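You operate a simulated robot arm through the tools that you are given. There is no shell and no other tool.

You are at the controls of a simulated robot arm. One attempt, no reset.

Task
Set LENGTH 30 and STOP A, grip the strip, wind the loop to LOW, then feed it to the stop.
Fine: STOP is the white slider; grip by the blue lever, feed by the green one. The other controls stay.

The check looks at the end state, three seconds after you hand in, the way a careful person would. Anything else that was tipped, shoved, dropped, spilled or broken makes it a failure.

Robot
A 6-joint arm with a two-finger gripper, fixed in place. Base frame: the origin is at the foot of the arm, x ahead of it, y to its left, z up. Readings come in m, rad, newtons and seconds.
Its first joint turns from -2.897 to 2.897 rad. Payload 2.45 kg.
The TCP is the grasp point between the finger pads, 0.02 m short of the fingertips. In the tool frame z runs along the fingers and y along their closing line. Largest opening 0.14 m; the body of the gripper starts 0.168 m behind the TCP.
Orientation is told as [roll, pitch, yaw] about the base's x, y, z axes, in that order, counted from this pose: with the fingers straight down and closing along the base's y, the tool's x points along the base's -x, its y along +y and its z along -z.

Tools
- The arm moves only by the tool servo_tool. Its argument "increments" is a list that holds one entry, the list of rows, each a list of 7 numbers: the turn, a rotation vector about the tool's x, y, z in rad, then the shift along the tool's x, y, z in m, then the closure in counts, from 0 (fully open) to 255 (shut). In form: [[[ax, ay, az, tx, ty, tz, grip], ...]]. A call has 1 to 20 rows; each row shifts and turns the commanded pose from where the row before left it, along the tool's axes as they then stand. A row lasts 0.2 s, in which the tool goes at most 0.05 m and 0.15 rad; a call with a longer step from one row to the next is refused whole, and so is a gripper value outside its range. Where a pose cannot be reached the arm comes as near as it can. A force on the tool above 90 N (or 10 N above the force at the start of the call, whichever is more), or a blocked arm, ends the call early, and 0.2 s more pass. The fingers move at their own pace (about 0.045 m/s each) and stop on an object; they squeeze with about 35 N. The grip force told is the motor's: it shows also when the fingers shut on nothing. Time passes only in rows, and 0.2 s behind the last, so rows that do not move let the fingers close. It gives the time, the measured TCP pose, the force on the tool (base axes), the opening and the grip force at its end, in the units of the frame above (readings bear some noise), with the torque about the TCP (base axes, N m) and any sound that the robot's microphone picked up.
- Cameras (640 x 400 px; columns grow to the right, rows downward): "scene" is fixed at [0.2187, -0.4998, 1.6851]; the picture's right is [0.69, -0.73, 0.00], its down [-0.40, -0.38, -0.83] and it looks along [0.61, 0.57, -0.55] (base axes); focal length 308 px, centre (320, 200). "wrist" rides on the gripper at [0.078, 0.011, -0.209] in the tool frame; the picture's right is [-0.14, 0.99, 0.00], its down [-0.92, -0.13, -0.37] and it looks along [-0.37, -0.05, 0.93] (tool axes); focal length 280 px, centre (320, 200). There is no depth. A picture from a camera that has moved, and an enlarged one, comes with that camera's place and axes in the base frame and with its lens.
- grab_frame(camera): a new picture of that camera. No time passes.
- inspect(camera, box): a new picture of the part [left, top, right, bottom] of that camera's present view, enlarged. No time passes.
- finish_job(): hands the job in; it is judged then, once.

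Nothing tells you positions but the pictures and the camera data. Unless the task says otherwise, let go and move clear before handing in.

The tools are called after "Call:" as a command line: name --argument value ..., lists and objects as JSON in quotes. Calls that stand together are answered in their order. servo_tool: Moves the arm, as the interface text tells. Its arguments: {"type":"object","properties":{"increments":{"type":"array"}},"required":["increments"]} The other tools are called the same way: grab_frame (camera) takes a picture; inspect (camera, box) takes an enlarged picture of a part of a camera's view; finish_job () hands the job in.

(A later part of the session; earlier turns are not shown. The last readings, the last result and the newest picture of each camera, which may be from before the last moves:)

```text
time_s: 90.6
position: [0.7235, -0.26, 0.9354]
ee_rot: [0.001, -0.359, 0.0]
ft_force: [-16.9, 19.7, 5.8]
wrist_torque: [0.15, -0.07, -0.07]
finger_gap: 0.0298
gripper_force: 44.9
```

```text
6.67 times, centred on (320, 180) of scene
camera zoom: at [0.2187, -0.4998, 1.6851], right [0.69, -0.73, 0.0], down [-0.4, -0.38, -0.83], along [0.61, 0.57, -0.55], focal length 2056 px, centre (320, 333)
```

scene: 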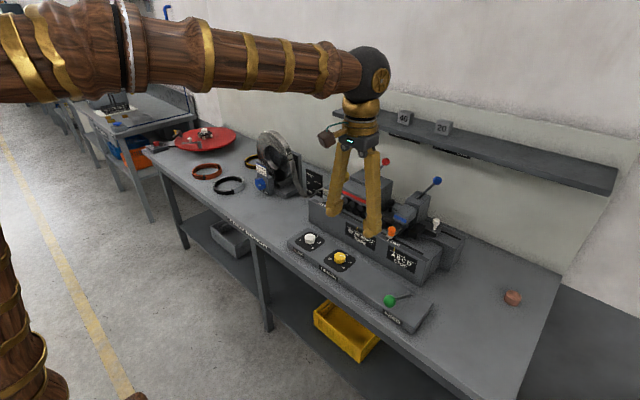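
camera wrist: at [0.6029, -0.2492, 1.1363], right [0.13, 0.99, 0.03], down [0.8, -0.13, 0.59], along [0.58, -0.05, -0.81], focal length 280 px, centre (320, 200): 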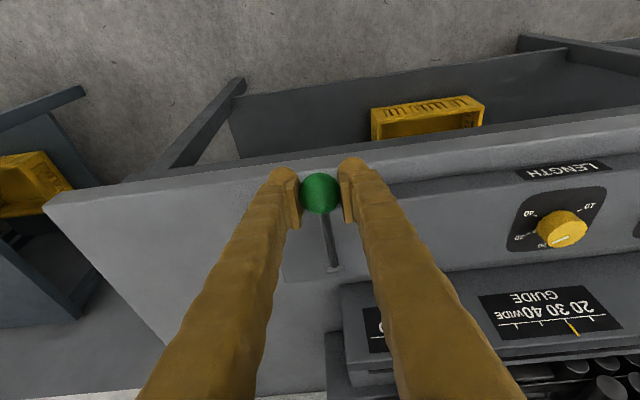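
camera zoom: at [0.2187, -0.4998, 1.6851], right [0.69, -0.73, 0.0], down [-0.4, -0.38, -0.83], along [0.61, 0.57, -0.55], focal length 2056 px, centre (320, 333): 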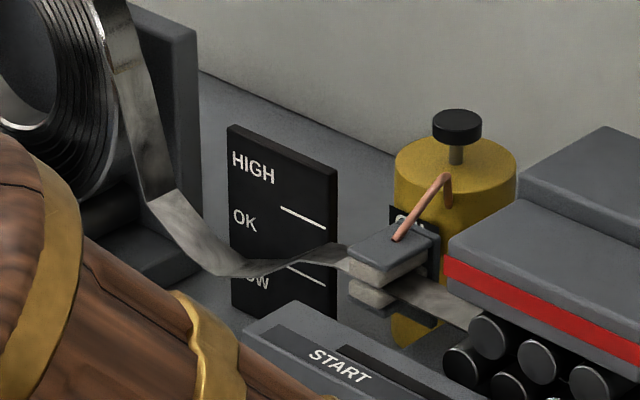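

The loop has come up from LOW, so strip is being drawn. I'll look at the strip's end near the stop.

Call:
inspect --camera "scene" --box '[380, 190, 450, 250]'

Call:
inspect --camera "scene" --box '[302, 182, 326, 200]'

Call:
grab_frame --camera "wrist"

```text
6.67 times, centred on (415, 220) of scene
camera zoom: at [0.2187, -0.4998, 1.6851], right [0.69, -0.73, 0.0], down [-0.4, -0.38, -0.83], along [0.61, 0.57, -0.55], focal length 2056 px, centre (-313, 67)
```

zoom: 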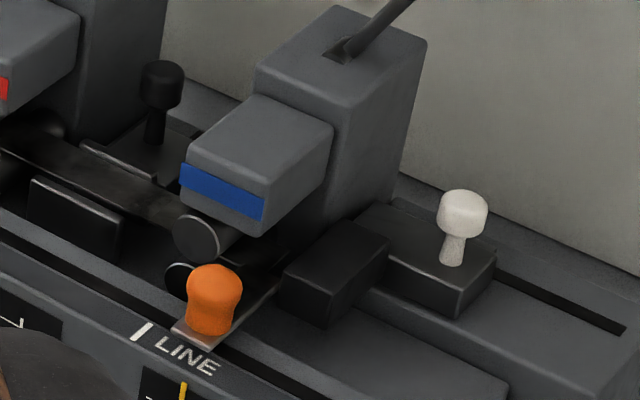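

```text
16.00 times, centred on (314, 191) of scene
camera zoom: at [0.2187, -0.4998, 1.6851], right [0.69, -0.73, 0.0], down [-0.4, -0.38, -0.83], along [0.61, 0.57, -0.55], focal length 4935 px, centre (416, 344)
```

zoom: 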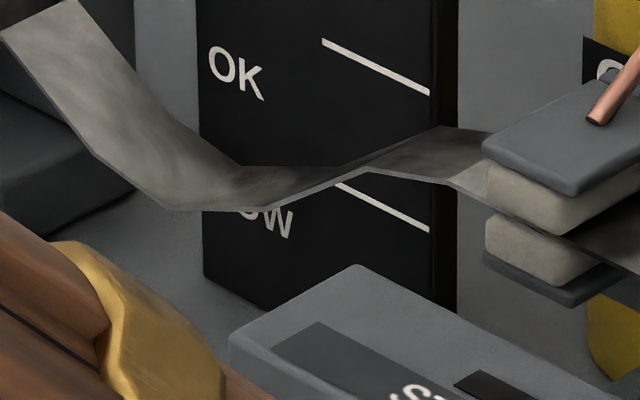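

```text
taken
camera wrist: at [0.5779, -0.2494, 1.1033], right [0.13, 0.99, 0.05], down [0.73, -0.13, 0.67], along [0.67, -0.05, -0.74], focal length 280 px, centre (320, 200)
```

wrist: 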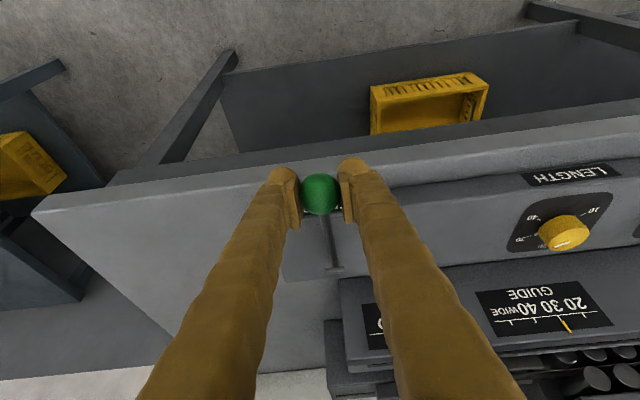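

The loop sits exactly where it was at the start (OK), so a feed step has been drawn. I'll continue the lever gently to its end stop to be sure the stroke is complete.

Call:
servo_tool --increments '[[[0, -0.04, 0, 0.0044, 0.0005, 0.0055, 255], [0, -0.03, 0, 0.003, 0.0004, 0.0043, 255], [0, 0, 0, 0, 0, 0, 255]]]'

Call:
inspect --camera "scene" --box '[380, 190, 450, 250]'

Call:
inspect --camera "scene" --box '[302, 182, 326, 200]'

```text
time_s: 91.4
position: [0.7209, -0.2603, 0.9233]
ee_rot: [-0.001, -0.431, 0.001]
ft_force: [-37.1, -19.0, 5.5]
wrist_torque: [-0.03, 0.5, -0.1]
finger_gap: 0.0295
gripper_force: 45.2
```

```text
6.67 times, centred on (415, 220) of scene
camera zoom: at [0.2187, -0.4998, 1.6851], right [0.69, -0.73, 0.0], down [-0.4, -0.38, -0.83], along [0.61, 0.57, -0.55], focal length 2056 px, centre (-313, 67)
```

zoom: 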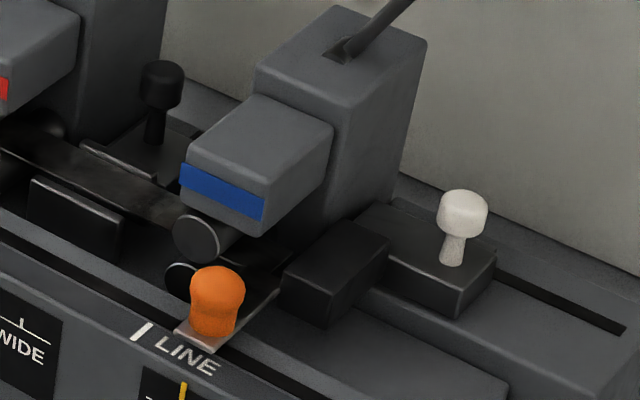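

```text
16.00 times, centred on (314, 191) of scene
camera zoom: at [0.2187, -0.4998, 1.6851], right [0.69, -0.73, 0.0], down [-0.4, -0.38, -0.83], along [0.61, 0.57, -0.55], focal length 4935 px, centre (416, 344)
```

zoom: 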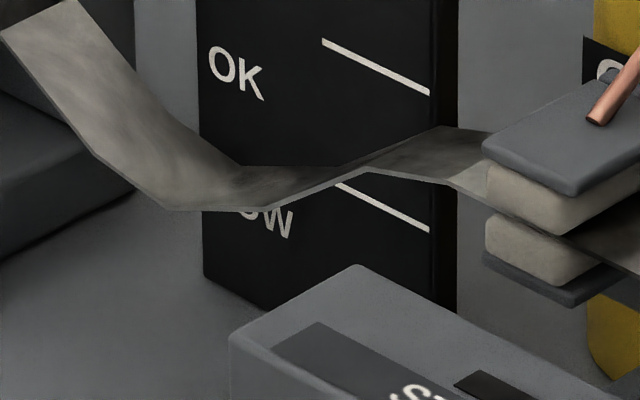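

The orange pointer rides with the strip feed and has moved right from LINE toward the stop block, so the feed is continuous. I'll relieve the radial load and continue in small steps until it stops.

Call:
servo_tool --increments '[[[0, 0, 0, 0.0014, -0.0008, -0.001, 255], [0, -0.03, 0, 0.003, 0, 0.0043, 255], [0, 0, 0, 0, 0, 0, 255]]]'

Call:
inspect --camera "scene" --box '[380, 190, 450, 250]'

```text
time_s: 92.2
position: [0.7216, -0.2612, 0.9206]
ee_rot: [-0.004, -0.461, 0.001]
ft_force: [37.2, 3.0, -1.7]
wrist_torque: [-0.02, -0.43, 0.02]
finger_gap: 0.0297
gripper_force: 44.8
```

```text
6.67 times, centred on (415, 220) of scene
camera zoom: at [0.2187, -0.4998, 1.6851], right [0.69, -0.73, 0.0], down [-0.4, -0.38, -0.83], along [0.61, 0.57, -0.55], focal length 2056 px, centre (-313, 67)
```

zoom: 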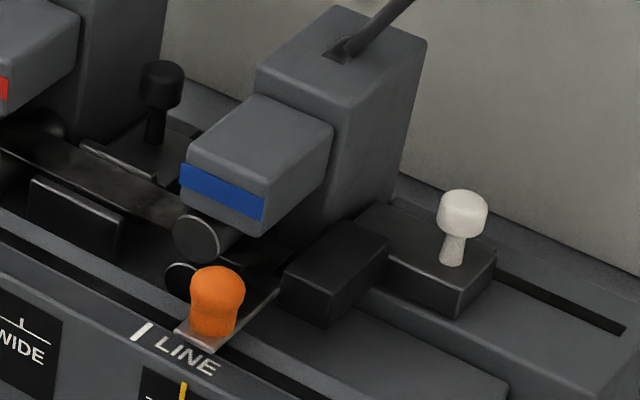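

Call:
servo_tool --increments '[[[0, 0, 0, -0.0009, 0, 0.0007, 255], [0, -0.02, 0, 0.002, 0, 0.0029, 255], [0, 0, 0, 0, 0, 0, 255]]]'

Call:
inspect --camera "scene" --box '[380, 190, 450, 250]'

Call:
inspect --camera "scene" --box '[340, 250, 460, 340]'

```text
time_s: 93.0
position: [0.7209, -0.2602, 0.9148]
ee_rot: [-0.002, -0.481, -0.001]
ft_force: [21.7, 14.5, 4.1]
wrist_torque: [0.07, -0.98, -0.1]
finger_gap: 0.0298
gripper_force: 44.8
```

```text
6.67 times, centred on (415, 220) of scene
camera zoom: at [0.2187, -0.4998, 1.6851], right [0.69, -0.73, 0.0], down [-0.4, -0.38, -0.83], along [0.61, 0.57, -0.55], focal length 2056 px, centre (-313, 67)
```

zoom: 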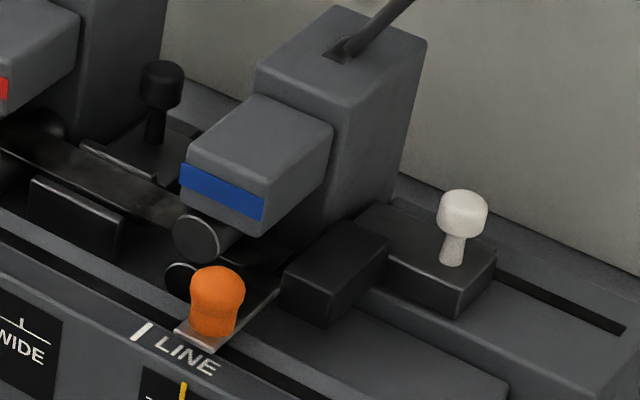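

```text
4.44 times, centred on (400, 295) of scene
camera zoom: at [0.2187, -0.4998, 1.6851], right [0.69, -0.73, 0.0], down [-0.4, -0.38, -0.83], along [0.61, 0.57, -0.55], focal length 1371 px, centre (-36, -222)
```

zoom: 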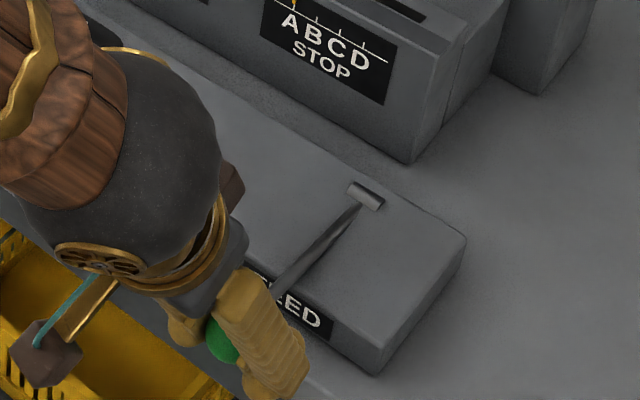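

The orange pointer no longer moves although the lever still gives slightly. One more small step to find a firm end.

Call:
servo_tool --increments '[[[0, 0, 0, -0.0008, 0.0007, 0.0006, 255], [0, -0.03, 0, 0.003, 0, 0.0043, 255], [0, 0, 0, 0, 0, 0, 255]]]'

Call:
inspect --camera "scene" --box '[380, 190, 450, 250]'

```text
time_s: 93.8
position: [0.7198, -0.2599, 0.9099]
ee_rot: [-0.002, -0.509, 0.0]
ft_force: [-4.2, -5.6, 2.0]
wrist_torque: [-0.01, 0.14, -0.04]
finger_gap: 0.0297
gripper_force: 45.3
```

```text
6.67 times, centred on (415, 220) of scene
camera zoom: at [0.2187, -0.4998, 1.6851], right [0.69, -0.73, 0.0], down [-0.4, -0.38, -0.83], along [0.61, 0.57, -0.55], focal length 2056 px, centre (-313, 67)
```

zoom: 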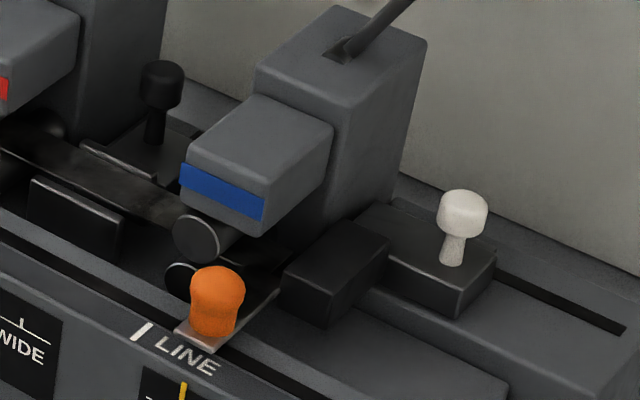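

Call:
servo_tool --increments '[[[0, -0.03, 0, 0.003, 0, 0.0043, 255], [0, 0, 0, 0, 0, 0, 255]]]'

Call:
inspect --camera "scene" --box '[340, 250, 460, 340]'

Call:
inspect --camera "scene" --box '[380, 190, 450, 250]'

```text
time_s: 94.4
position: [0.7187, -0.2604, 0.9054]
ee_rot: [-0.002, -0.539, 0.0]
ft_force: [-10.6, -10.9, -2.3]
wrist_torque: [0.0, 0.71, -0.06]
finger_gap: 0.0296
gripper_force: 45.2
```

```text
4.44 times, centred on (400, 295) of scene
camera zoom: at [0.2187, -0.4998, 1.6851], right [0.69, -0.73, 0.0], down [-0.4, -0.38, -0.83], along [0.61, 0.57, -0.55], focal length 1371 px, centre (-36, -222)
```

zoom: 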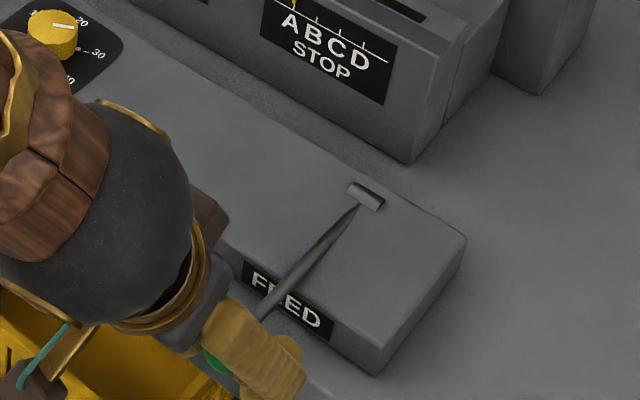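

```text
6.67 times, centred on (415, 220) of scene
camera zoom: at [0.2187, -0.4998, 1.6851], right [0.69, -0.73, 0.0], down [-0.4, -0.38, -0.83], along [0.61, 0.57, -0.55], focal length 2056 px, centre (-313, 67)
```

zoom: 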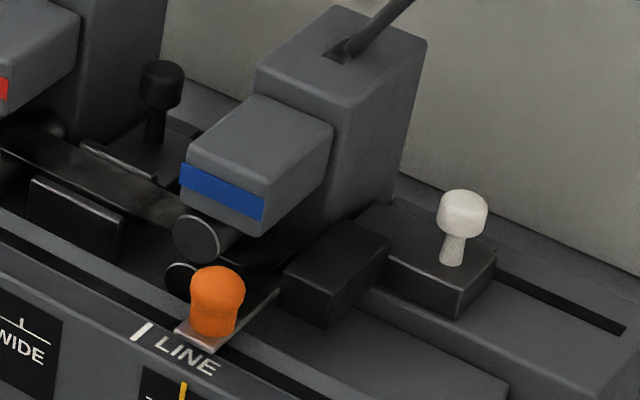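

The lever is fully down and the strip pointer rests unmoving, apparently at the stop. I'll let go of the ball and back away, then check that everything holds.

Call:
servo_tool --increments '[[[0, 0, 0, 0, -0.0005, 0, 255], [0, 0, 0, 0, 0, 0, 140], [0, 0, 0, 0, 0, 0, 95], [0, 0, 0, 0, 0, 0, 95], [0, 0, 0, 0, 0, 0, 95], [0, 0, 0, 0, 0, -0.03, 95], [0, 0, 0, 0, 0, -0.04, 95], [0, 0, 0, 0, 0, -0.04, 95], [0, 0, 0, 0, 0, 0, 95]]]'

Call:
grab_frame --camera "wrist"

Call:
inspect --camera "scene" --box '[340, 180, 480, 340]'

```text
time_s: 96.4
position: [0.6611, -0.2609, 0.9978]
ee_rot: [-0.003, -0.539, -0.001]
ft_force: [0.7, 0.3, -0.7]
wrist_torque: [0.0, -0.03, 0.01]
finger_gap: 0.0878
gripper_force: 0.0
```

```text
taken
camera wrist: at [0.488, -0.2497, 1.1378], right [0.12, 0.99, 0.07], down [0.6, -0.13, 0.79], along [0.79, -0.05, -0.61], focal length 280 px, centre (320, 200)
```

wrist: 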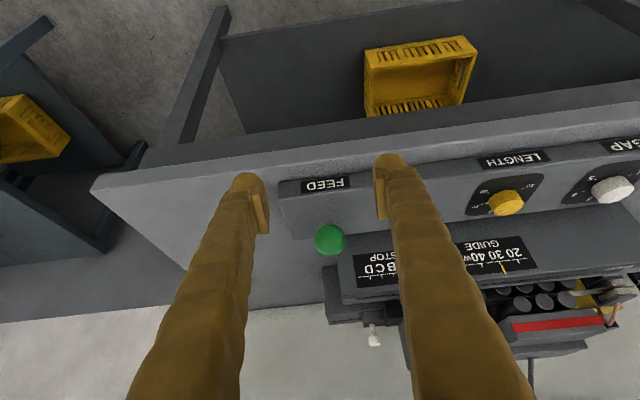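

```text
2.50 times, centred on (410, 260) of scene
camera zoom: at [0.2187, -0.4998, 1.6851], right [0.69, -0.73, 0.0], down [-0.4, -0.38, -0.83], along [0.61, 0.57, -0.55], focal length 771 px, centre (95, 50)
```

zoom: 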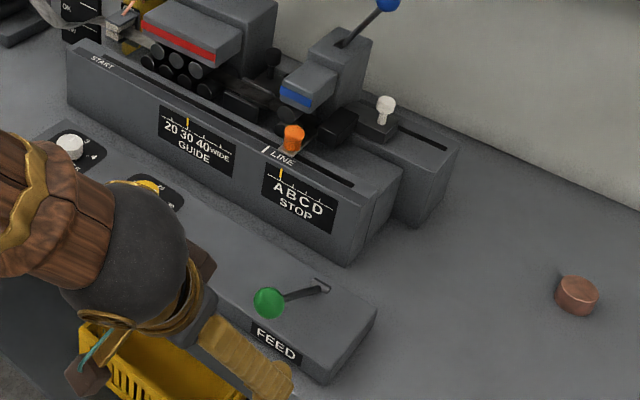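

The lever sprang back to its rest position on its own, so it works as a stroke lever. I need to see whether the strip end has actually reached the stop, so I'll move the camera over the exit area.

Call:
servo_tool --increments '[[[0, 0, 0, -0.0257, 0, -0.0429, 95], [0, 0, 0, -0.0257, 0, -0.0429, 95], [0, 0, 0, -0.0257, 0, -0.0429, 95], [0, 0, 0, -0.0257, 0, -0.0429, 95], [0, 0.1348, 0, 0, 0, 0, 95], [0, 0.1348, 0, 0, 0, 0, 95], [0, 0.1348, 0, 0, 0, 0, 95], [0, 0.1348, 0, 0, 0, 0, 95], [0, 0, 0, -0.0448, 0.0152, 0, 95], [0, 0, 0, -0.0448, 0.0152, 0, 95], [0, 0, 0, -0.0448, 0.0152, 0, 95], [0, 0, 0, -0.0448, 0.0152, 0, 95], [0, 0, 0, -0.0448, 0.0152, 0, 95], [0, 0, 0, -0.0448, 0.0152, 0, 95], [0, 0, 0, 0, 0, 0, 95]]]'

Call:
grab_frame --camera "wrist"

Call:
inspect --camera "scene" --box '[220, 130, 350, 220]'

```text
time_s: 99.6
position: [0.9331, -0.1693, 1.1989]
ee_rot: [-0.003, -0.001, -0.001]
ft_force: [0.1, 0.1, -0.4]
wrist_torque: [-0.04, 0.0, 0.0]
finger_gap: 0.0879
gripper_force: 0.1
```

```text
taken
camera wrist: at [0.8556, -0.1587, 1.4082], right [0.14, 0.99, 0.0], down [0.92, -0.13, 0.37], along [0.37, -0.05, -0.93], focal length 280 px, centre (320, 200)
```

wrist: 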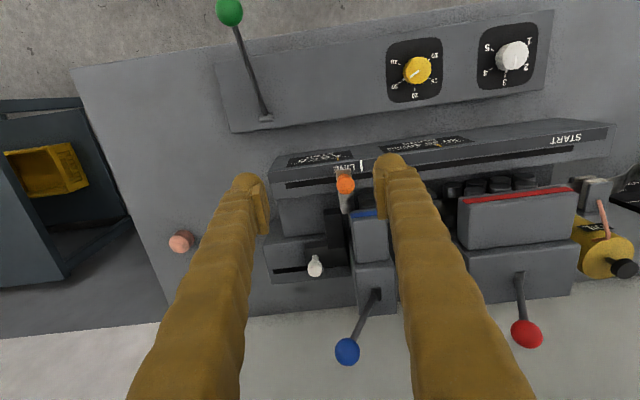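

```text
4.44 times, centred on (285, 175) of scene
camera zoom: at [0.2187, -0.4998, 1.6851], right [0.69, -0.73, 0.0], down [-0.4, -0.38, -0.83], along [0.61, 0.57, -0.55], focal length 1371 px, centre (476, 311)
```

zoom: 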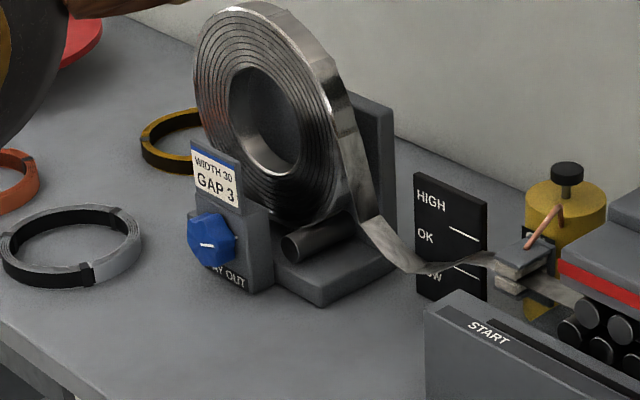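

Call:
inspect --camera "wrist" --box '[270, 140, 410, 290]'

Call:
inspect --camera "scene" --box '[380, 200, 440, 245]'

```text
2.67 times, centred on (340, 215) of wrist
camera zoom: at [0.8556, -0.1587, 1.4082], right [0.14, 0.99, 0.0], down [0.92, -0.13, 0.37], along [0.37, -0.05, -0.93], focal length 748 px, centre (267, 160)
```

zoom: 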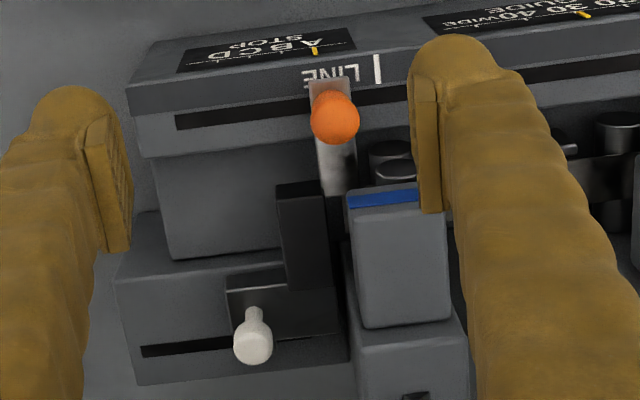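

```text
8.89 times, centred on (410, 222) of scene
camera zoom: at [0.2187, -0.4998, 1.6851], right [0.69, -0.73, 0.0], down [-0.4, -0.38, -0.83], along [0.61, 0.57, -0.55], focal length 2742 px, centre (-480, 0)
```

zoom: 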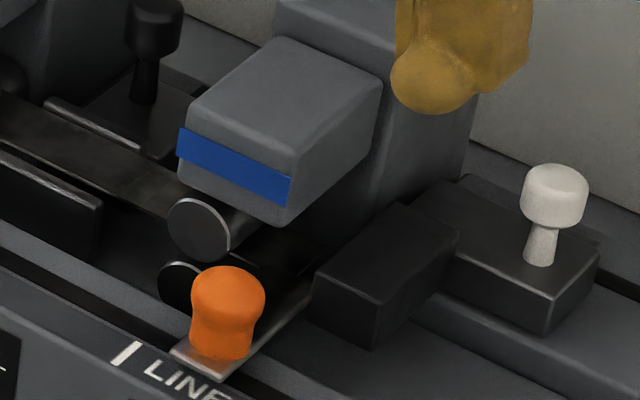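

The orange pointer plate now rests right against the stop block's face, about 29 mm on from LINE, and stayed there when the lever sprang back. I'll take a closer look to confirm contact.

Call:
servo_tool --increments '[[[0, 0, 0, 0.01, 0.0, 0.04, 95], [0, 0, 0, 0.01, 0.0, 0.04, 95], [0, 0, 0, 0, 0, 0, 95]]]'

Call:
inspect --camera "wrist" --box '[270, 150, 390, 290]'

Call:
inspect --camera "scene" --box '[388, 242, 404, 254]'

Call:
inspect --camera "scene" --box '[395, 215, 425, 245]'

```text
time_s: 100.4
position: [0.9131, -0.1692, 1.1194]
ee_rot: [-0.003, 0.0, 0.002]
ft_force: [-0.3, -0.6, -0.9]
wrist_torque: [-0.03, 0.01, -0.01]
finger_gap: 0.088
gripper_force: 0.1
```

```text
2.86 times, centred on (330, 220) of wrist
camera zoom: at [0.835, -0.158, 1.3273], right [0.14, 0.99, 0.0], down [0.92, -0.13, 0.37], along [0.37, -0.05, -0.93], focal length 801 px, centre (291, 143)
```

zoom: 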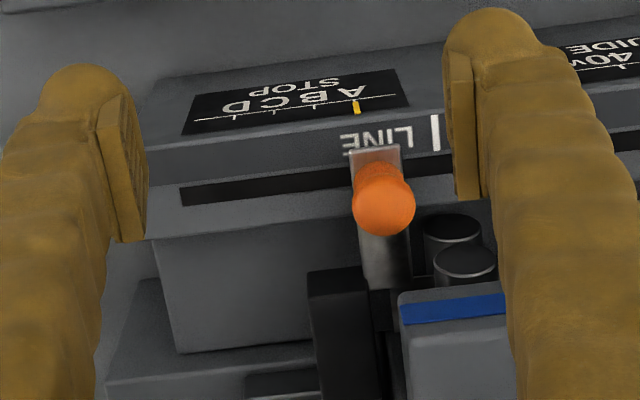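

```text
16.00 times, centred on (396, 248) of scene
camera zoom: at [0.2187, -0.4998, 1.6851], right [0.69, -0.73, 0.0], down [-0.4, -0.38, -0.83], along [0.61, 0.57, -0.55], focal length 4935 px, centre (-896, -568)
```

zoom: 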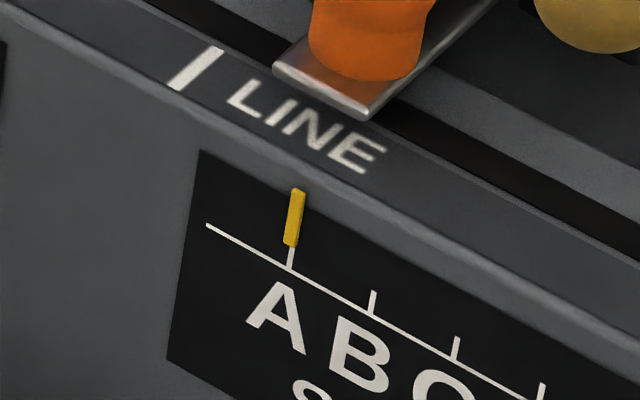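

```text
13.33 times, centred on (410, 230) of scene
camera zoom: at [0.2187, -0.4998, 1.6851], right [0.69, -0.73, 0.0], down [-0.4, -0.38, -0.83], along [0.61, 0.57, -0.55], focal length 4112 px, centre (-880, -200)
```

zoom: 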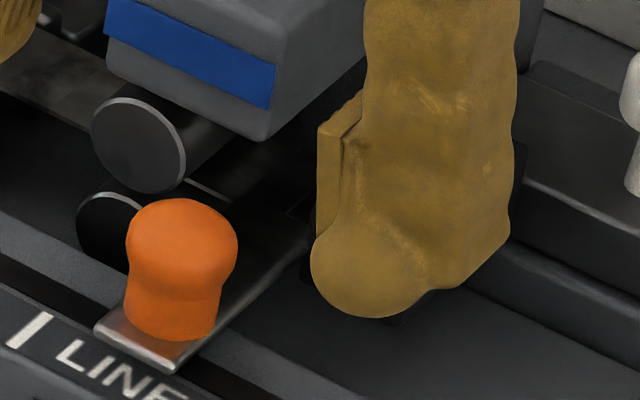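

Call:
servo_tool --increments '[[[0, -0.14, 0, 0, 0.005, 0, 50], [0, -0.14, 0, 0, 0.005, 0, 0], [0, -0.14, 0, 0, 0.005, 0, 0], [0, -0.14, 0, 0, 0, 0, 0], [0, -0.14, 0, 0, 0, 0, 0], [0, 0, 0, 0, 0, 0, 0]]]'

Call:
grab_frame --camera "wrist"

Call:
inspect --camera "wrist" --box '[250, 100, 390, 200]'

```text
time_s: 101.8
position: [0.9117, -0.1538, 1.1185]
ee_rot: [-0.003, -0.7, 0.002]
ft_force: [0.1, 0.6, -0.1]
wrist_torque: [0.02, 0.01, -0.03]
finger_gap: 0.1398
gripper_force: 0.1
```

```text
taken
camera wrist: at [0.7179, -0.1429, 1.2284], right [0.11, 0.99, 0.09], down [0.47, -0.13, 0.88], along [0.88, -0.05, -0.47], focal length 280 px, centre (320, 200)
```

wrist: 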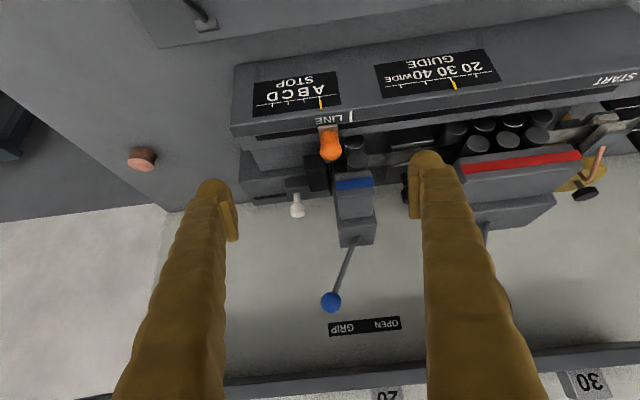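

```text
4.00 times, centred on (320, 150) of wrist
camera zoom: at [0.7179, -0.1429, 1.2284], right [0.11, 0.99, 0.09], down [0.47, -0.13, 0.88], along [0.88, -0.05, -0.47], focal length 1122 px, centre (320, 400)
```

zoom: 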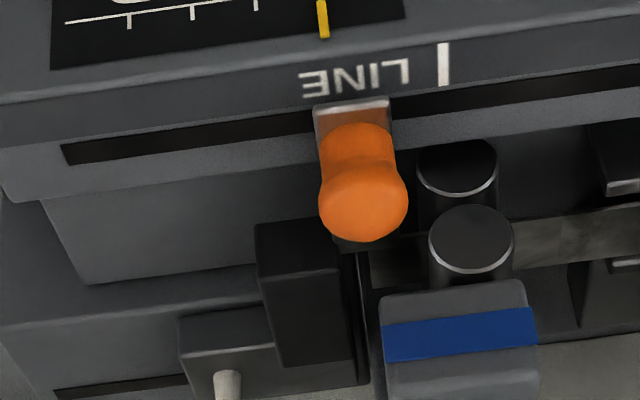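

Call:
inspect --camera "wrist" --box '[310, 145, 370, 190]'

Call:
inspect --camera "wrist" --box '[380, 80, 560, 220]'

```text
8.89 times, centred on (340, 168) of wrist
camera zoom: at [0.7179, -0.1429, 1.2284], right [0.11, 0.99, 0.09], down [0.47, -0.13, 0.88], along [0.88, -0.05, -0.47], focal length 2492 px, centre (142, 489)
```

zoom: 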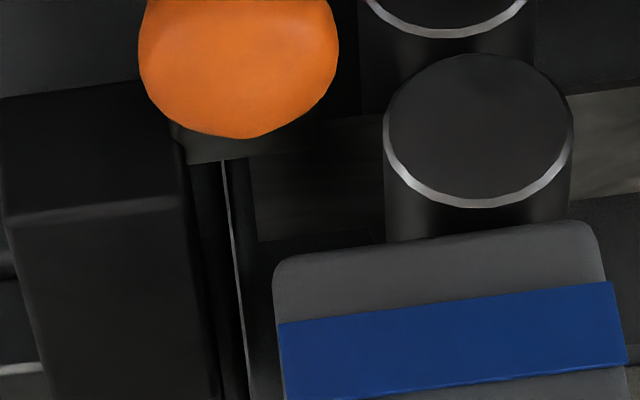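

```text
2.86 times, centred on (470, 150) of wrist
camera zoom: at [0.7179, -0.1429, 1.2284], right [0.11, 0.99, 0.09], down [0.47, -0.13, 0.88], along [0.88, -0.05, -0.47], focal length 801 px, centre (-109, 343)
```

zoom: 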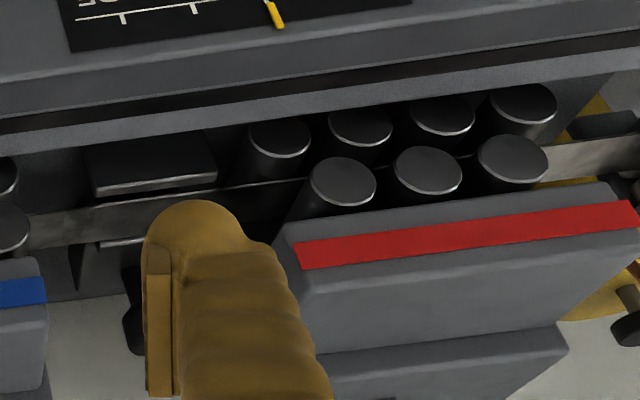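

The strip end may be a few millimetres short of the stop block, so I need a careful close look. I'll move the camera nearly straight above that gap.

Call:
servo_tool --increments '[[[0, 0.14, 0, 0, 0, 0, 0], [0, 0.14, 0, 0, 0, 0, 0], [0, 0.14, 0, 0, 0, 0, 0], [0, 0.14, 0, 0, 0, 0, 0], [0, 0.14, 0, 0, 0, 0, 0], [0, 0, 0, 0, 0, -0.035, 0], [0, 0, 0, -0.04, 0, 0, 0], [0, 0, 0, -0.04, 0, 0, 0], [0, 0, 0, 0, 0, 0, 0]]]'

Call:
grab_frame --camera "wrist"

Call:
inspect --camera "wrist" --box '[270, 120, 390, 230]'

```text
time_s: 103.8
position: [0.9926, -0.1522, 1.1543]
ee_rot: [-0.004, 0.0, -0.002]
ft_force: [0.2, 0.5, -0.2]
wrist_torque: [-0.01, 0.04, 0.02]
finger_gap: 0.14
gripper_force: 0.0
```

```text
taken
camera wrist: at [0.9143, -0.1419, 1.363], right [0.14, 0.99, 0.0], down [0.92, -0.13, 0.37], along [0.36, -0.05, -0.93], focal length 280 px, centre (320, 200)
```

wrist: 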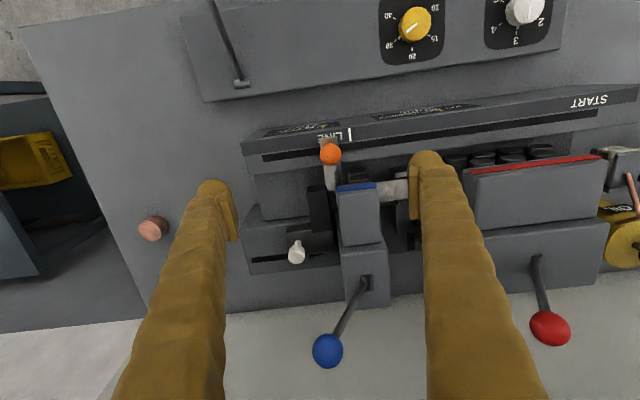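

```text
3.64 times, centred on (330, 175) of wrist
camera zoom: at [0.9143, -0.1419, 1.363], right [0.14, 0.99, 0.0], down [0.92, -0.13, 0.37], along [0.36, -0.05, -0.93], focal length 1020 px, centre (284, 291)
```

zoom: 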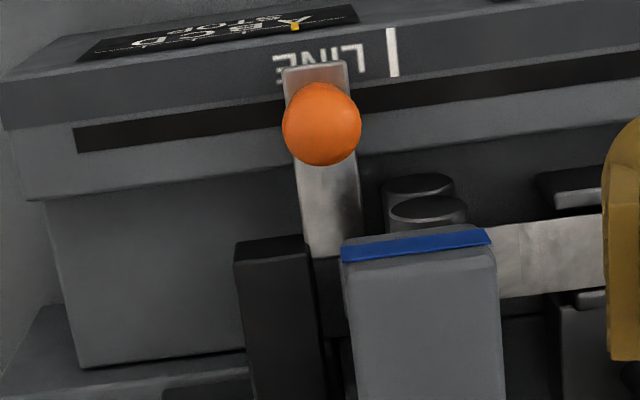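

Call:
inspect --camera "scene" --box '[395, 215, 425, 240]'

Call:
inspect --camera "wrist" --box '[310, 160, 360, 220]'

```text
16.00 times, centred on (410, 228) of scene
camera zoom: at [0.2187, -0.4998, 1.6851], right [0.69, -0.73, 0.0], down [-0.4, -0.38, -0.83], along [0.61, 0.57, -0.55], focal length 4935 px, centre (-1120, -240)
```

zoom: 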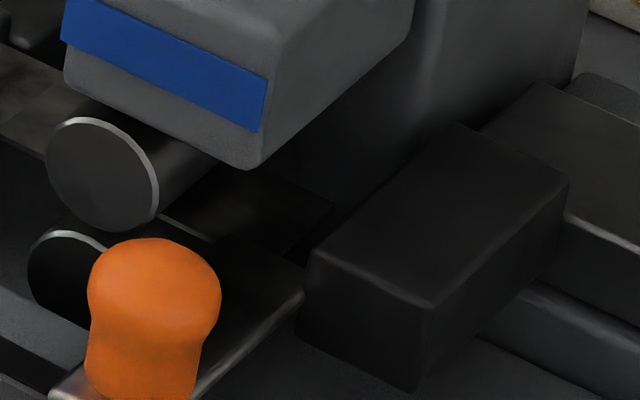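

```text
6.67 times, centred on (335, 190) of wrist
camera zoom: at [0.9143, -0.1419, 1.363], right [0.14, 0.99, 0.0], down [0.92, -0.13, 0.37], along [0.36, -0.05, -0.93], focal length 1869 px, centre (220, 267)
```

zoom: 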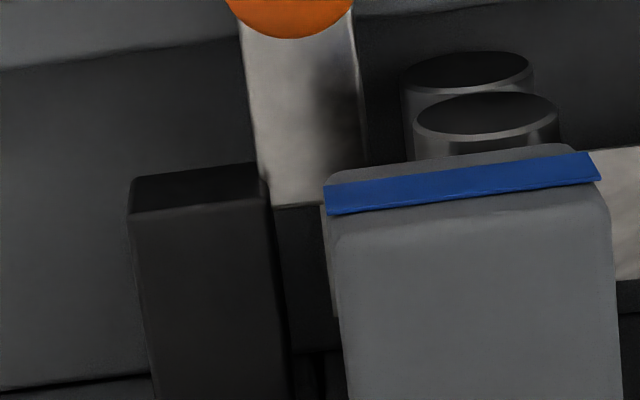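

The close views suggest the strip's end is still about 11–12 mm from the stop block's face, while the orange plate only just reaches the block. The first stroke moved it about 30 mm, which is the LENGTH setting, so a second stroke may be needed. I'll go back to the green lever with the tool tilted, keeping the scene camera's view of the pointer clear, and test with a small press.

Call:
servo_tool --increments '[[[0, 0, 0, 0.0, 0, -0.03, 95], [0, 0, 0, 0.0404, -0.0154, 0.001, 95], [0, 0, 0, 0.0404, -0.0154, 0.001, 95], [0, 0, 0, 0.0404, -0.0154, 0.001, 95], [0, 0, 0, 0.0404, -0.0154, 0.001, 95], [0, 0, 0, 0.0404, -0.0154, 0.001, 95], [0, 0, 0, 0.0404, -0.0154, 0.001, 95], [0, 0, 0, 0.0404, -0.0154, 0.001, 95], [0, -0.125, 0, 0, 0, 0, 95], [0, -0.125, 0, 0, 0, 0, 95], [0, -0.125, 0, 0, 0, 0, 95], [0, -0.125, 0, 0, 0, 0, 95], [0, 0, 0, 0.0181, 0, 0.0331, 95], [0, 0, 0, 0.0181, 0, 0.0331, 95], [0, 0, 0, 0, 0, 0, 95]]]'

Call:
grab_frame --camera "wrist"

Call:
inspect --camera "scene" --box '[370, 200, 450, 260]'

```text
time_s: 107.0
position: [0.7077, -0.2616, 1.1029]
ee_rot: [-0.004, -0.501, 0.002]
ft_force: [0.2, -0.1, 0.4]
wrist_torque: [-0.01, -0.03, -0.01]
finger_gap: 0.0876
gripper_force: 0.0
```

```text
taken
camera wrist: at [0.5393, -0.2512, 1.2476], right [0.12, 0.99, 0.06], down [0.63, -0.13, 0.77], along [0.77, -0.05, -0.64], focal length 280 px, centre (320, 200)
```

wrist: 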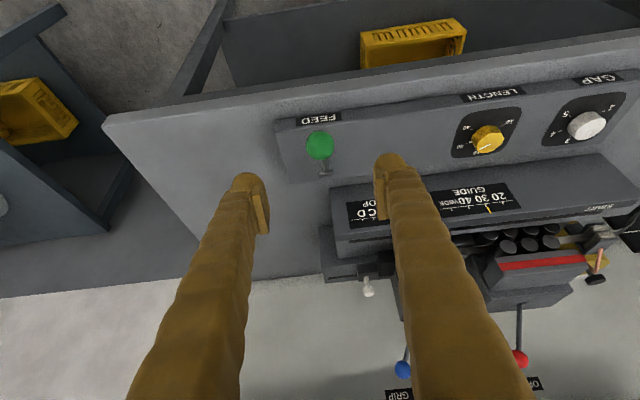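

```text
6.67 times, centred on (410, 230) of scene
camera zoom: at [0.2187, -0.4998, 1.6851], right [0.69, -0.73, 0.0], down [-0.4, -0.38, -0.83], along [0.61, 0.57, -0.55], focal length 2056 px, centre (-280, 0)
```

zoom: 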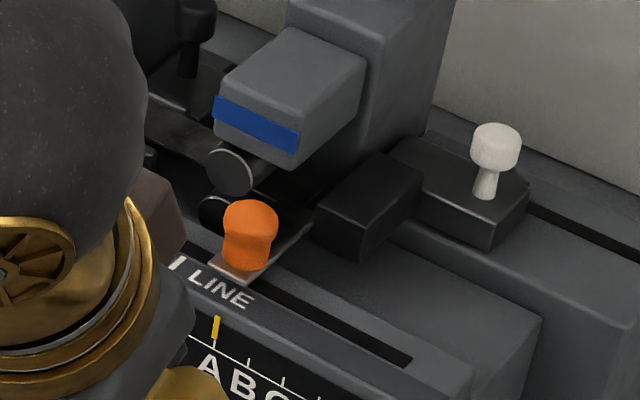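

The scene view of the pointer is clear in this posture. Closing on the green ball again.

Call:
servo_tool --increments '[[[0, 0, 0, 0.0056, 0.0005, 0.0395, 95], [0, 0, 0, 0.0056, 0.0005, 0.0395, 95], [0, 0, 0, 0.0056, 0.0005, 0.0395, 95], [0, 0, 0, 0, 0, 0, 140], [0, 0, 0, 0, 0, 0, 180], [0, 0, 0, 0, 0, 0, 200], [0, 0, 0, 0, 0, 0, 210], [0, 0, 0, 0, 0, 0, 255], [0, 0, 0, 0, 0, 0, 255]]]'

Call:
grab_frame --camera "wrist"

Call:
inspect --camera "scene" --box '[388, 228, 420, 252]'

```text
time_s: 109.0
position: [0.7518, -0.26, 0.9885]
ee_rot: [-0.001, -0.499, 0.003]
ft_force: [8.0, 56.2, -1.1]
wrist_torque: [-0.11, -0.48, -0.26]
finger_gap: 0.0301
gripper_force: 37.8
```

```text
taken
camera wrist: at [0.584, -0.2501, 1.1349], right [0.12, 0.99, 0.07], down [0.63, -0.13, 0.76], along [0.77, -0.05, -0.64], focal length 280 px, centre (320, 200)
```

wrist: 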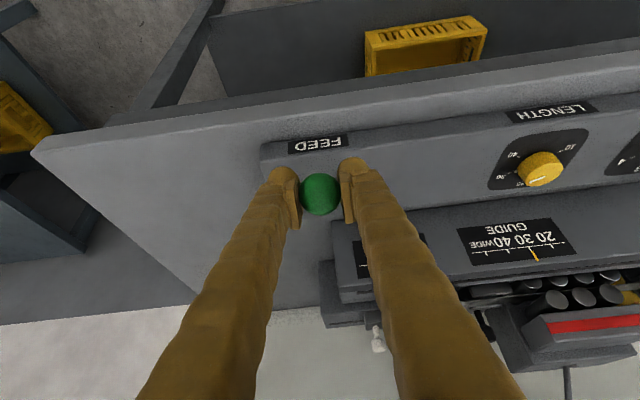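

```text
16.00 times, centred on (404, 240) of scene
camera zoom: at [0.2187, -0.4998, 1.6851], right [0.69, -0.73, 0.0], down [-0.4, -0.38, -0.83], along [0.61, 0.57, -0.55], focal length 4935 px, centre (-1024, -440)
```

zoom: 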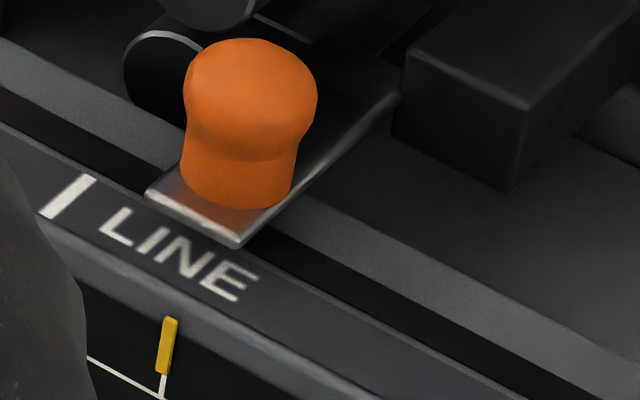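

Call:
servo_tool --increments '[[[0, 0, 0, 0, 0.0025, 0, 255], [0, 0, 0, 0, 0, 0, 255], [0, -0.03, 0, 0.00475, 0, 0.00234, 255], [0, -0.03, 0, 0.00475, 0, 0.00234, 255], [0, -0.03, 0, 0.00475, 0, 0.00234, 255], [0, 0, 0, 0, 0, 0, 255]]]'

Call:
inspect --camera "scene" --box '[388, 228, 420, 252]'

Call:
inspect --camera "scene" --box '[302, 182, 326, 200]'

```text
time_s: 110.4
position: [0.7431, -0.2594, 0.9768]
ee_rot: [-0.003, -0.593, 0.0]
ft_force: [30.7, -18.5, -13.2]
wrist_torque: [0.0, -0.64, 0.21]
finger_gap: 0.0298
gripper_force: 44.8
```

```text
16.00 times, centred on (404, 240) of scene
camera zoom: at [0.2187, -0.4998, 1.6851], right [0.69, -0.73, 0.0], down [-0.4, -0.38, -0.83], along [0.61, 0.57, -0.55], focal length 4935 px, centre (-1024, -440)
```

zoom: 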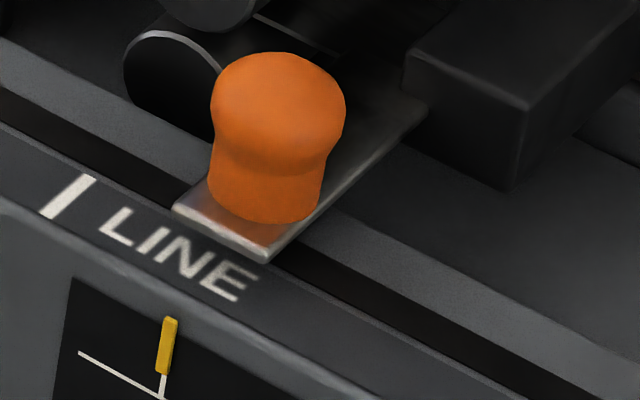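

```text
16.00 times, centred on (314, 191) of scene
camera zoom: at [0.2187, -0.4998, 1.6851], right [0.69, -0.73, 0.0], down [-0.4, -0.38, -0.83], along [0.61, 0.57, -0.55], focal length 4935 px, centre (416, 344)
```

zoom: 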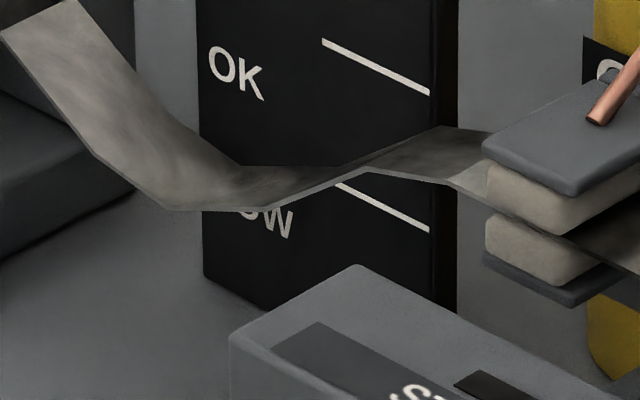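

The pointer advanced about 8 mm more, so the strip was not yet at the stop; the plate simply passes beneath the block. I'll continue this second stroke.

Call:
servo_tool --increments '[[[0, 0, 0, -0.0005, -0.0008, 0.0011, 255], [0, -0.03, 0, 0.00475, 0, 0.00234, 255], [0, -0.03, 0, 0.00475, 0, 0.00234, 255], [0, 0, 0, 0, 0, 0, 255]]]'

Call:
inspect --camera "scene" --box '[388, 228, 420, 252]'

Call:
inspect --camera "scene" --box '[302, 182, 326, 200]'

Call:
inspect --camera "scene" --box '[395, 215, 425, 240]'

```text
time_s: 111.4
position: [0.7383, -0.2586, 0.9676]
ee_rot: [-0.005, -0.652, 0.001]
ft_force: [-12.0, -51.2, 15.8]
wrist_torque: [-0.13, -1.19, 0.05]
finger_gap: 0.0301
gripper_force: 44.4
```

```text
16.00 times, centred on (404, 240) of scene
camera zoom: at [0.2187, -0.4998, 1.6851], right [0.69, -0.73, 0.0], down [-0.4, -0.38, -0.83], along [0.61, 0.57, -0.55], focal length 4935 px, centre (-1024, -440)
```

zoom: 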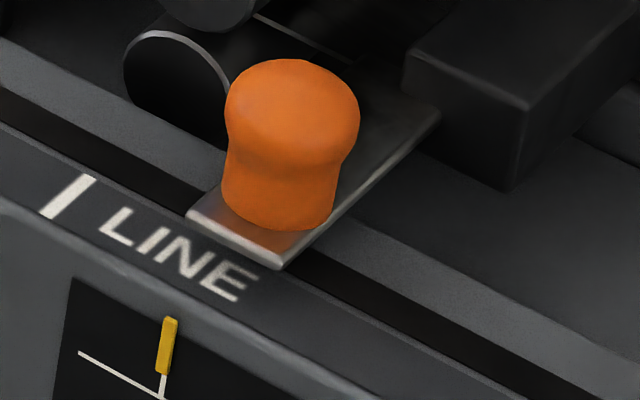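

```text
16.00 times, centred on (314, 191) of scene
camera zoom: at [0.2187, -0.4998, 1.6851], right [0.69, -0.73, 0.0], down [-0.4, -0.38, -0.83], along [0.61, 0.57, -0.55], focal length 4935 px, centre (416, 344)
```

zoom: 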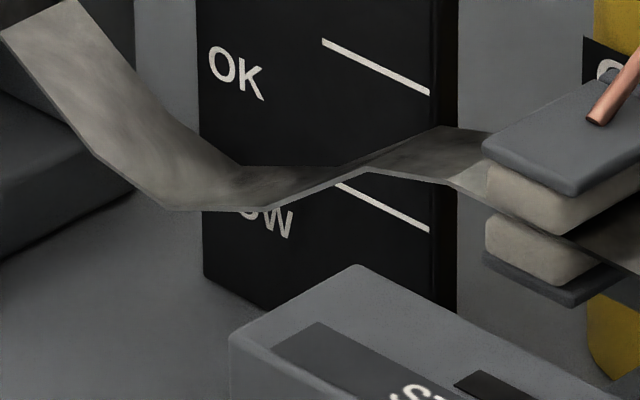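

```text
16.00 times, centred on (410, 228) of scene
camera zoom: at [0.2187, -0.4998, 1.6851], right [0.69, -0.73, 0.0], down [-0.4, -0.38, -0.83], along [0.61, 0.57, -0.55], focal length 4935 px, centre (-1120, -240)
```

zoom: 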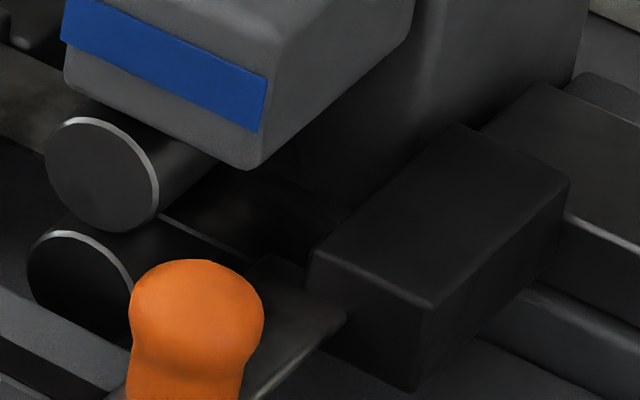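

Call:
servo_tool --increments '[[[0, 0, 0, 0.0, -0.002, 0, 255], [0, -0.04, 0, 0.005, 0, 0.0025, 255], [0, 0, 0, 0, 0, 0, 255]]]'

Call:
inspect --camera "scene" --box '[388, 228, 420, 252]'

Call:
inspect --camera "scene" --box '[302, 182, 326, 200]'

```text
time_s: 112.2
position: [0.7349, -0.2604, 0.9601]
ee_rot: [0.0, -0.689, 0.001]
ft_force: [-21.8, -23.6, 4.7]
wrist_torque: [0.03, 0.94, 0.0]
finger_gap: 0.0298
gripper_force: 45.4
```

```text
16.00 times, centred on (404, 240) of scene
camera zoom: at [0.2187, -0.4998, 1.6851], right [0.69, -0.73, 0.0], down [-0.4, -0.38, -0.83], along [0.61, 0.57, -0.55], focal length 4935 px, centre (-1024, -440)
```

zoom: 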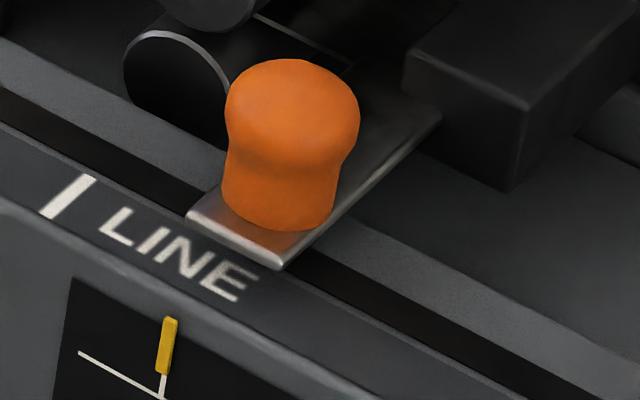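

```text
16.00 times, centred on (314, 191) of scene
camera zoom: at [0.2187, -0.4998, 1.6851], right [0.69, -0.73, 0.0], down [-0.4, -0.38, -0.83], along [0.61, 0.57, -0.55], focal length 4935 px, centre (416, 344)
```

zoom: 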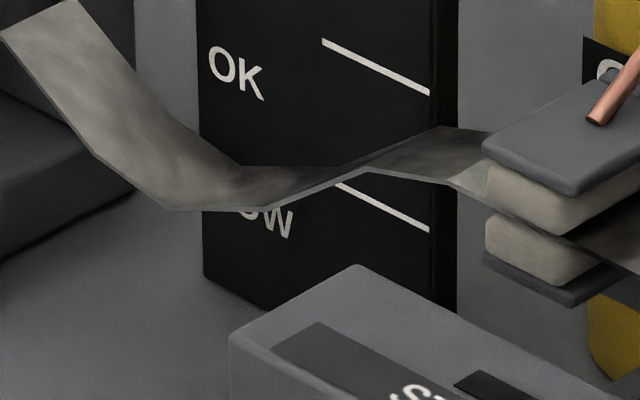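

The pointer has stopped while the lever still gave, so the strip's end is now against the stop, about 42 mm past LINE, and the gauge is unchanged at OK. I'll guide the lever back up rather than let it snap, then release.

Call:
servo_tool --increments '[[[0, 0, 0, 0.0004, -0.001, -0.0009, 255], [0, 0.03, 0, -0.00475, 0, -0.00234, 255], [0, 0.03, 0, -0.00475, 0, -0.00234, 255], [0, 0.03, 0, -0.00475, 0, -0.00234, 255], [0, 0.03, 0, -0.00475, 0, -0.00234, 255], [0, 0.03, 0, -0.00475, 0, -0.00234, 255], [0, 0, 0, 0, 0, 0, 255]]]'

Call:
inspect --camera "scene" --box '[388, 228, 420, 252]'

```text
time_s: 113.8
position: [0.7468, -0.2599, 0.9844]
ee_rot: [0.002, -0.539, 0.003]
ft_force: [23.8, 38.5, -15.6]
wrist_torque: [-0.11, 0.1, -0.19]
finger_gap: 0.0299
gripper_force: 44.9
```

```text
16.00 times, centred on (404, 240) of scene
camera zoom: at [0.2187, -0.4998, 1.6851], right [0.69, -0.73, 0.0], down [-0.4, -0.38, -0.83], along [0.61, 0.57, -0.55], focal length 4935 px, centre (-1024, -440)
```

zoom: 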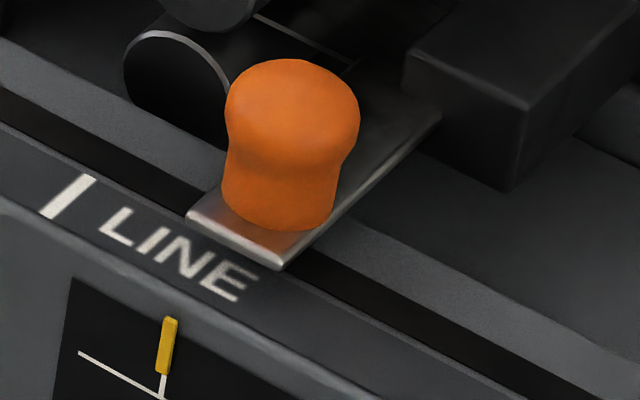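

The strip held its place as the lever came back. Releasing the ball and backing away.

Call:
servo_tool --increments '[[[0, 0, 0, -0.0005, 0.0018, 0.0011, 255], [0, 0, 0, 0, 0, 0, 200], [0, 0, 0, 0, 0, 0, 95], [0, 0, 0, 0, 0, 0, 95], [0, 0, 0, 0, 0, 0, 95], [0, 0, 0, 0, 0, -0.035, 95], [0, 0, 0, 0, 0, -0.045, 95], [0, 0, 0, 0, 0, -0.045, 95], [0, 0, 0, -0.02, 0, -0.04, 95], [0, 0, 0, -0.02, 0, -0.04, 95], [0, 0, 0, 0, 0, 0, 95]]]'

Call:
grab_frame --camera "scene"

Call:
inspect --camera "scene" --box '[302, 182, 326, 200]'

Call:
inspect --camera "scene" --box '[395, 215, 425, 240]'

```text
time_s: 116.2
position: [0.6792, -0.2584, 1.1797]
ee_rot: [-0.001, -0.54, 0.0]
ft_force: [0.0, 0.5, -0.1]
wrist_torque: [-0.02, 0.03, 0.02]
finger_gap: 0.088
gripper_force: 0.1
```

```text
taken
```

scene: 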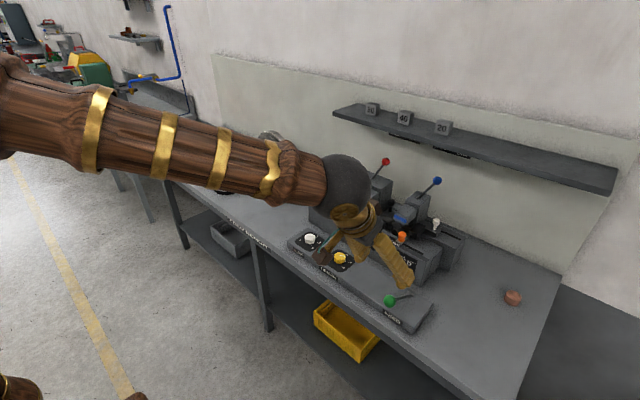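

```text
16.00 times, centred on (314, 191) of scene
camera zoom: at [0.2187, -0.4998, 1.6851], right [0.69, -0.73, 0.0], down [-0.4, -0.38, -0.83], along [0.61, 0.57, -0.55], focal length 4935 px, centre (416, 344)
```

zoom: 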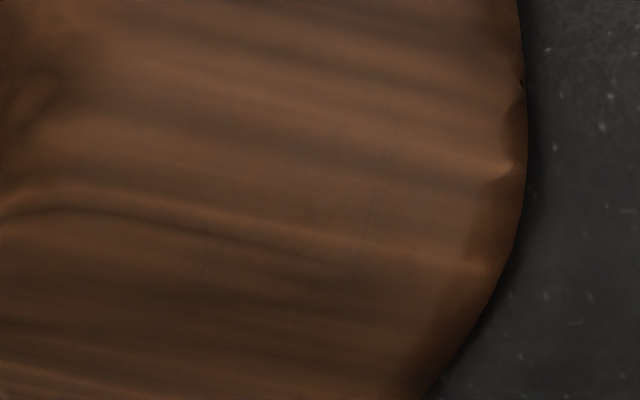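

```text
16.00 times, centred on (410, 228) of scene
camera zoom: at [0.2187, -0.4998, 1.6851], right [0.69, -0.73, 0.0], down [-0.4, -0.38, -0.83], along [0.61, 0.57, -0.55], focal length 4935 px, centre (-1120, -240)
```

zoom: 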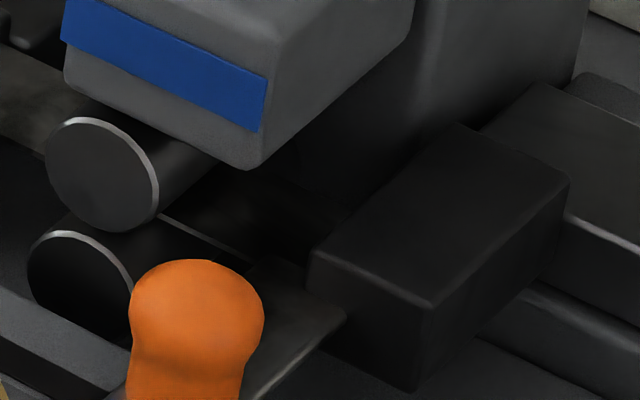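

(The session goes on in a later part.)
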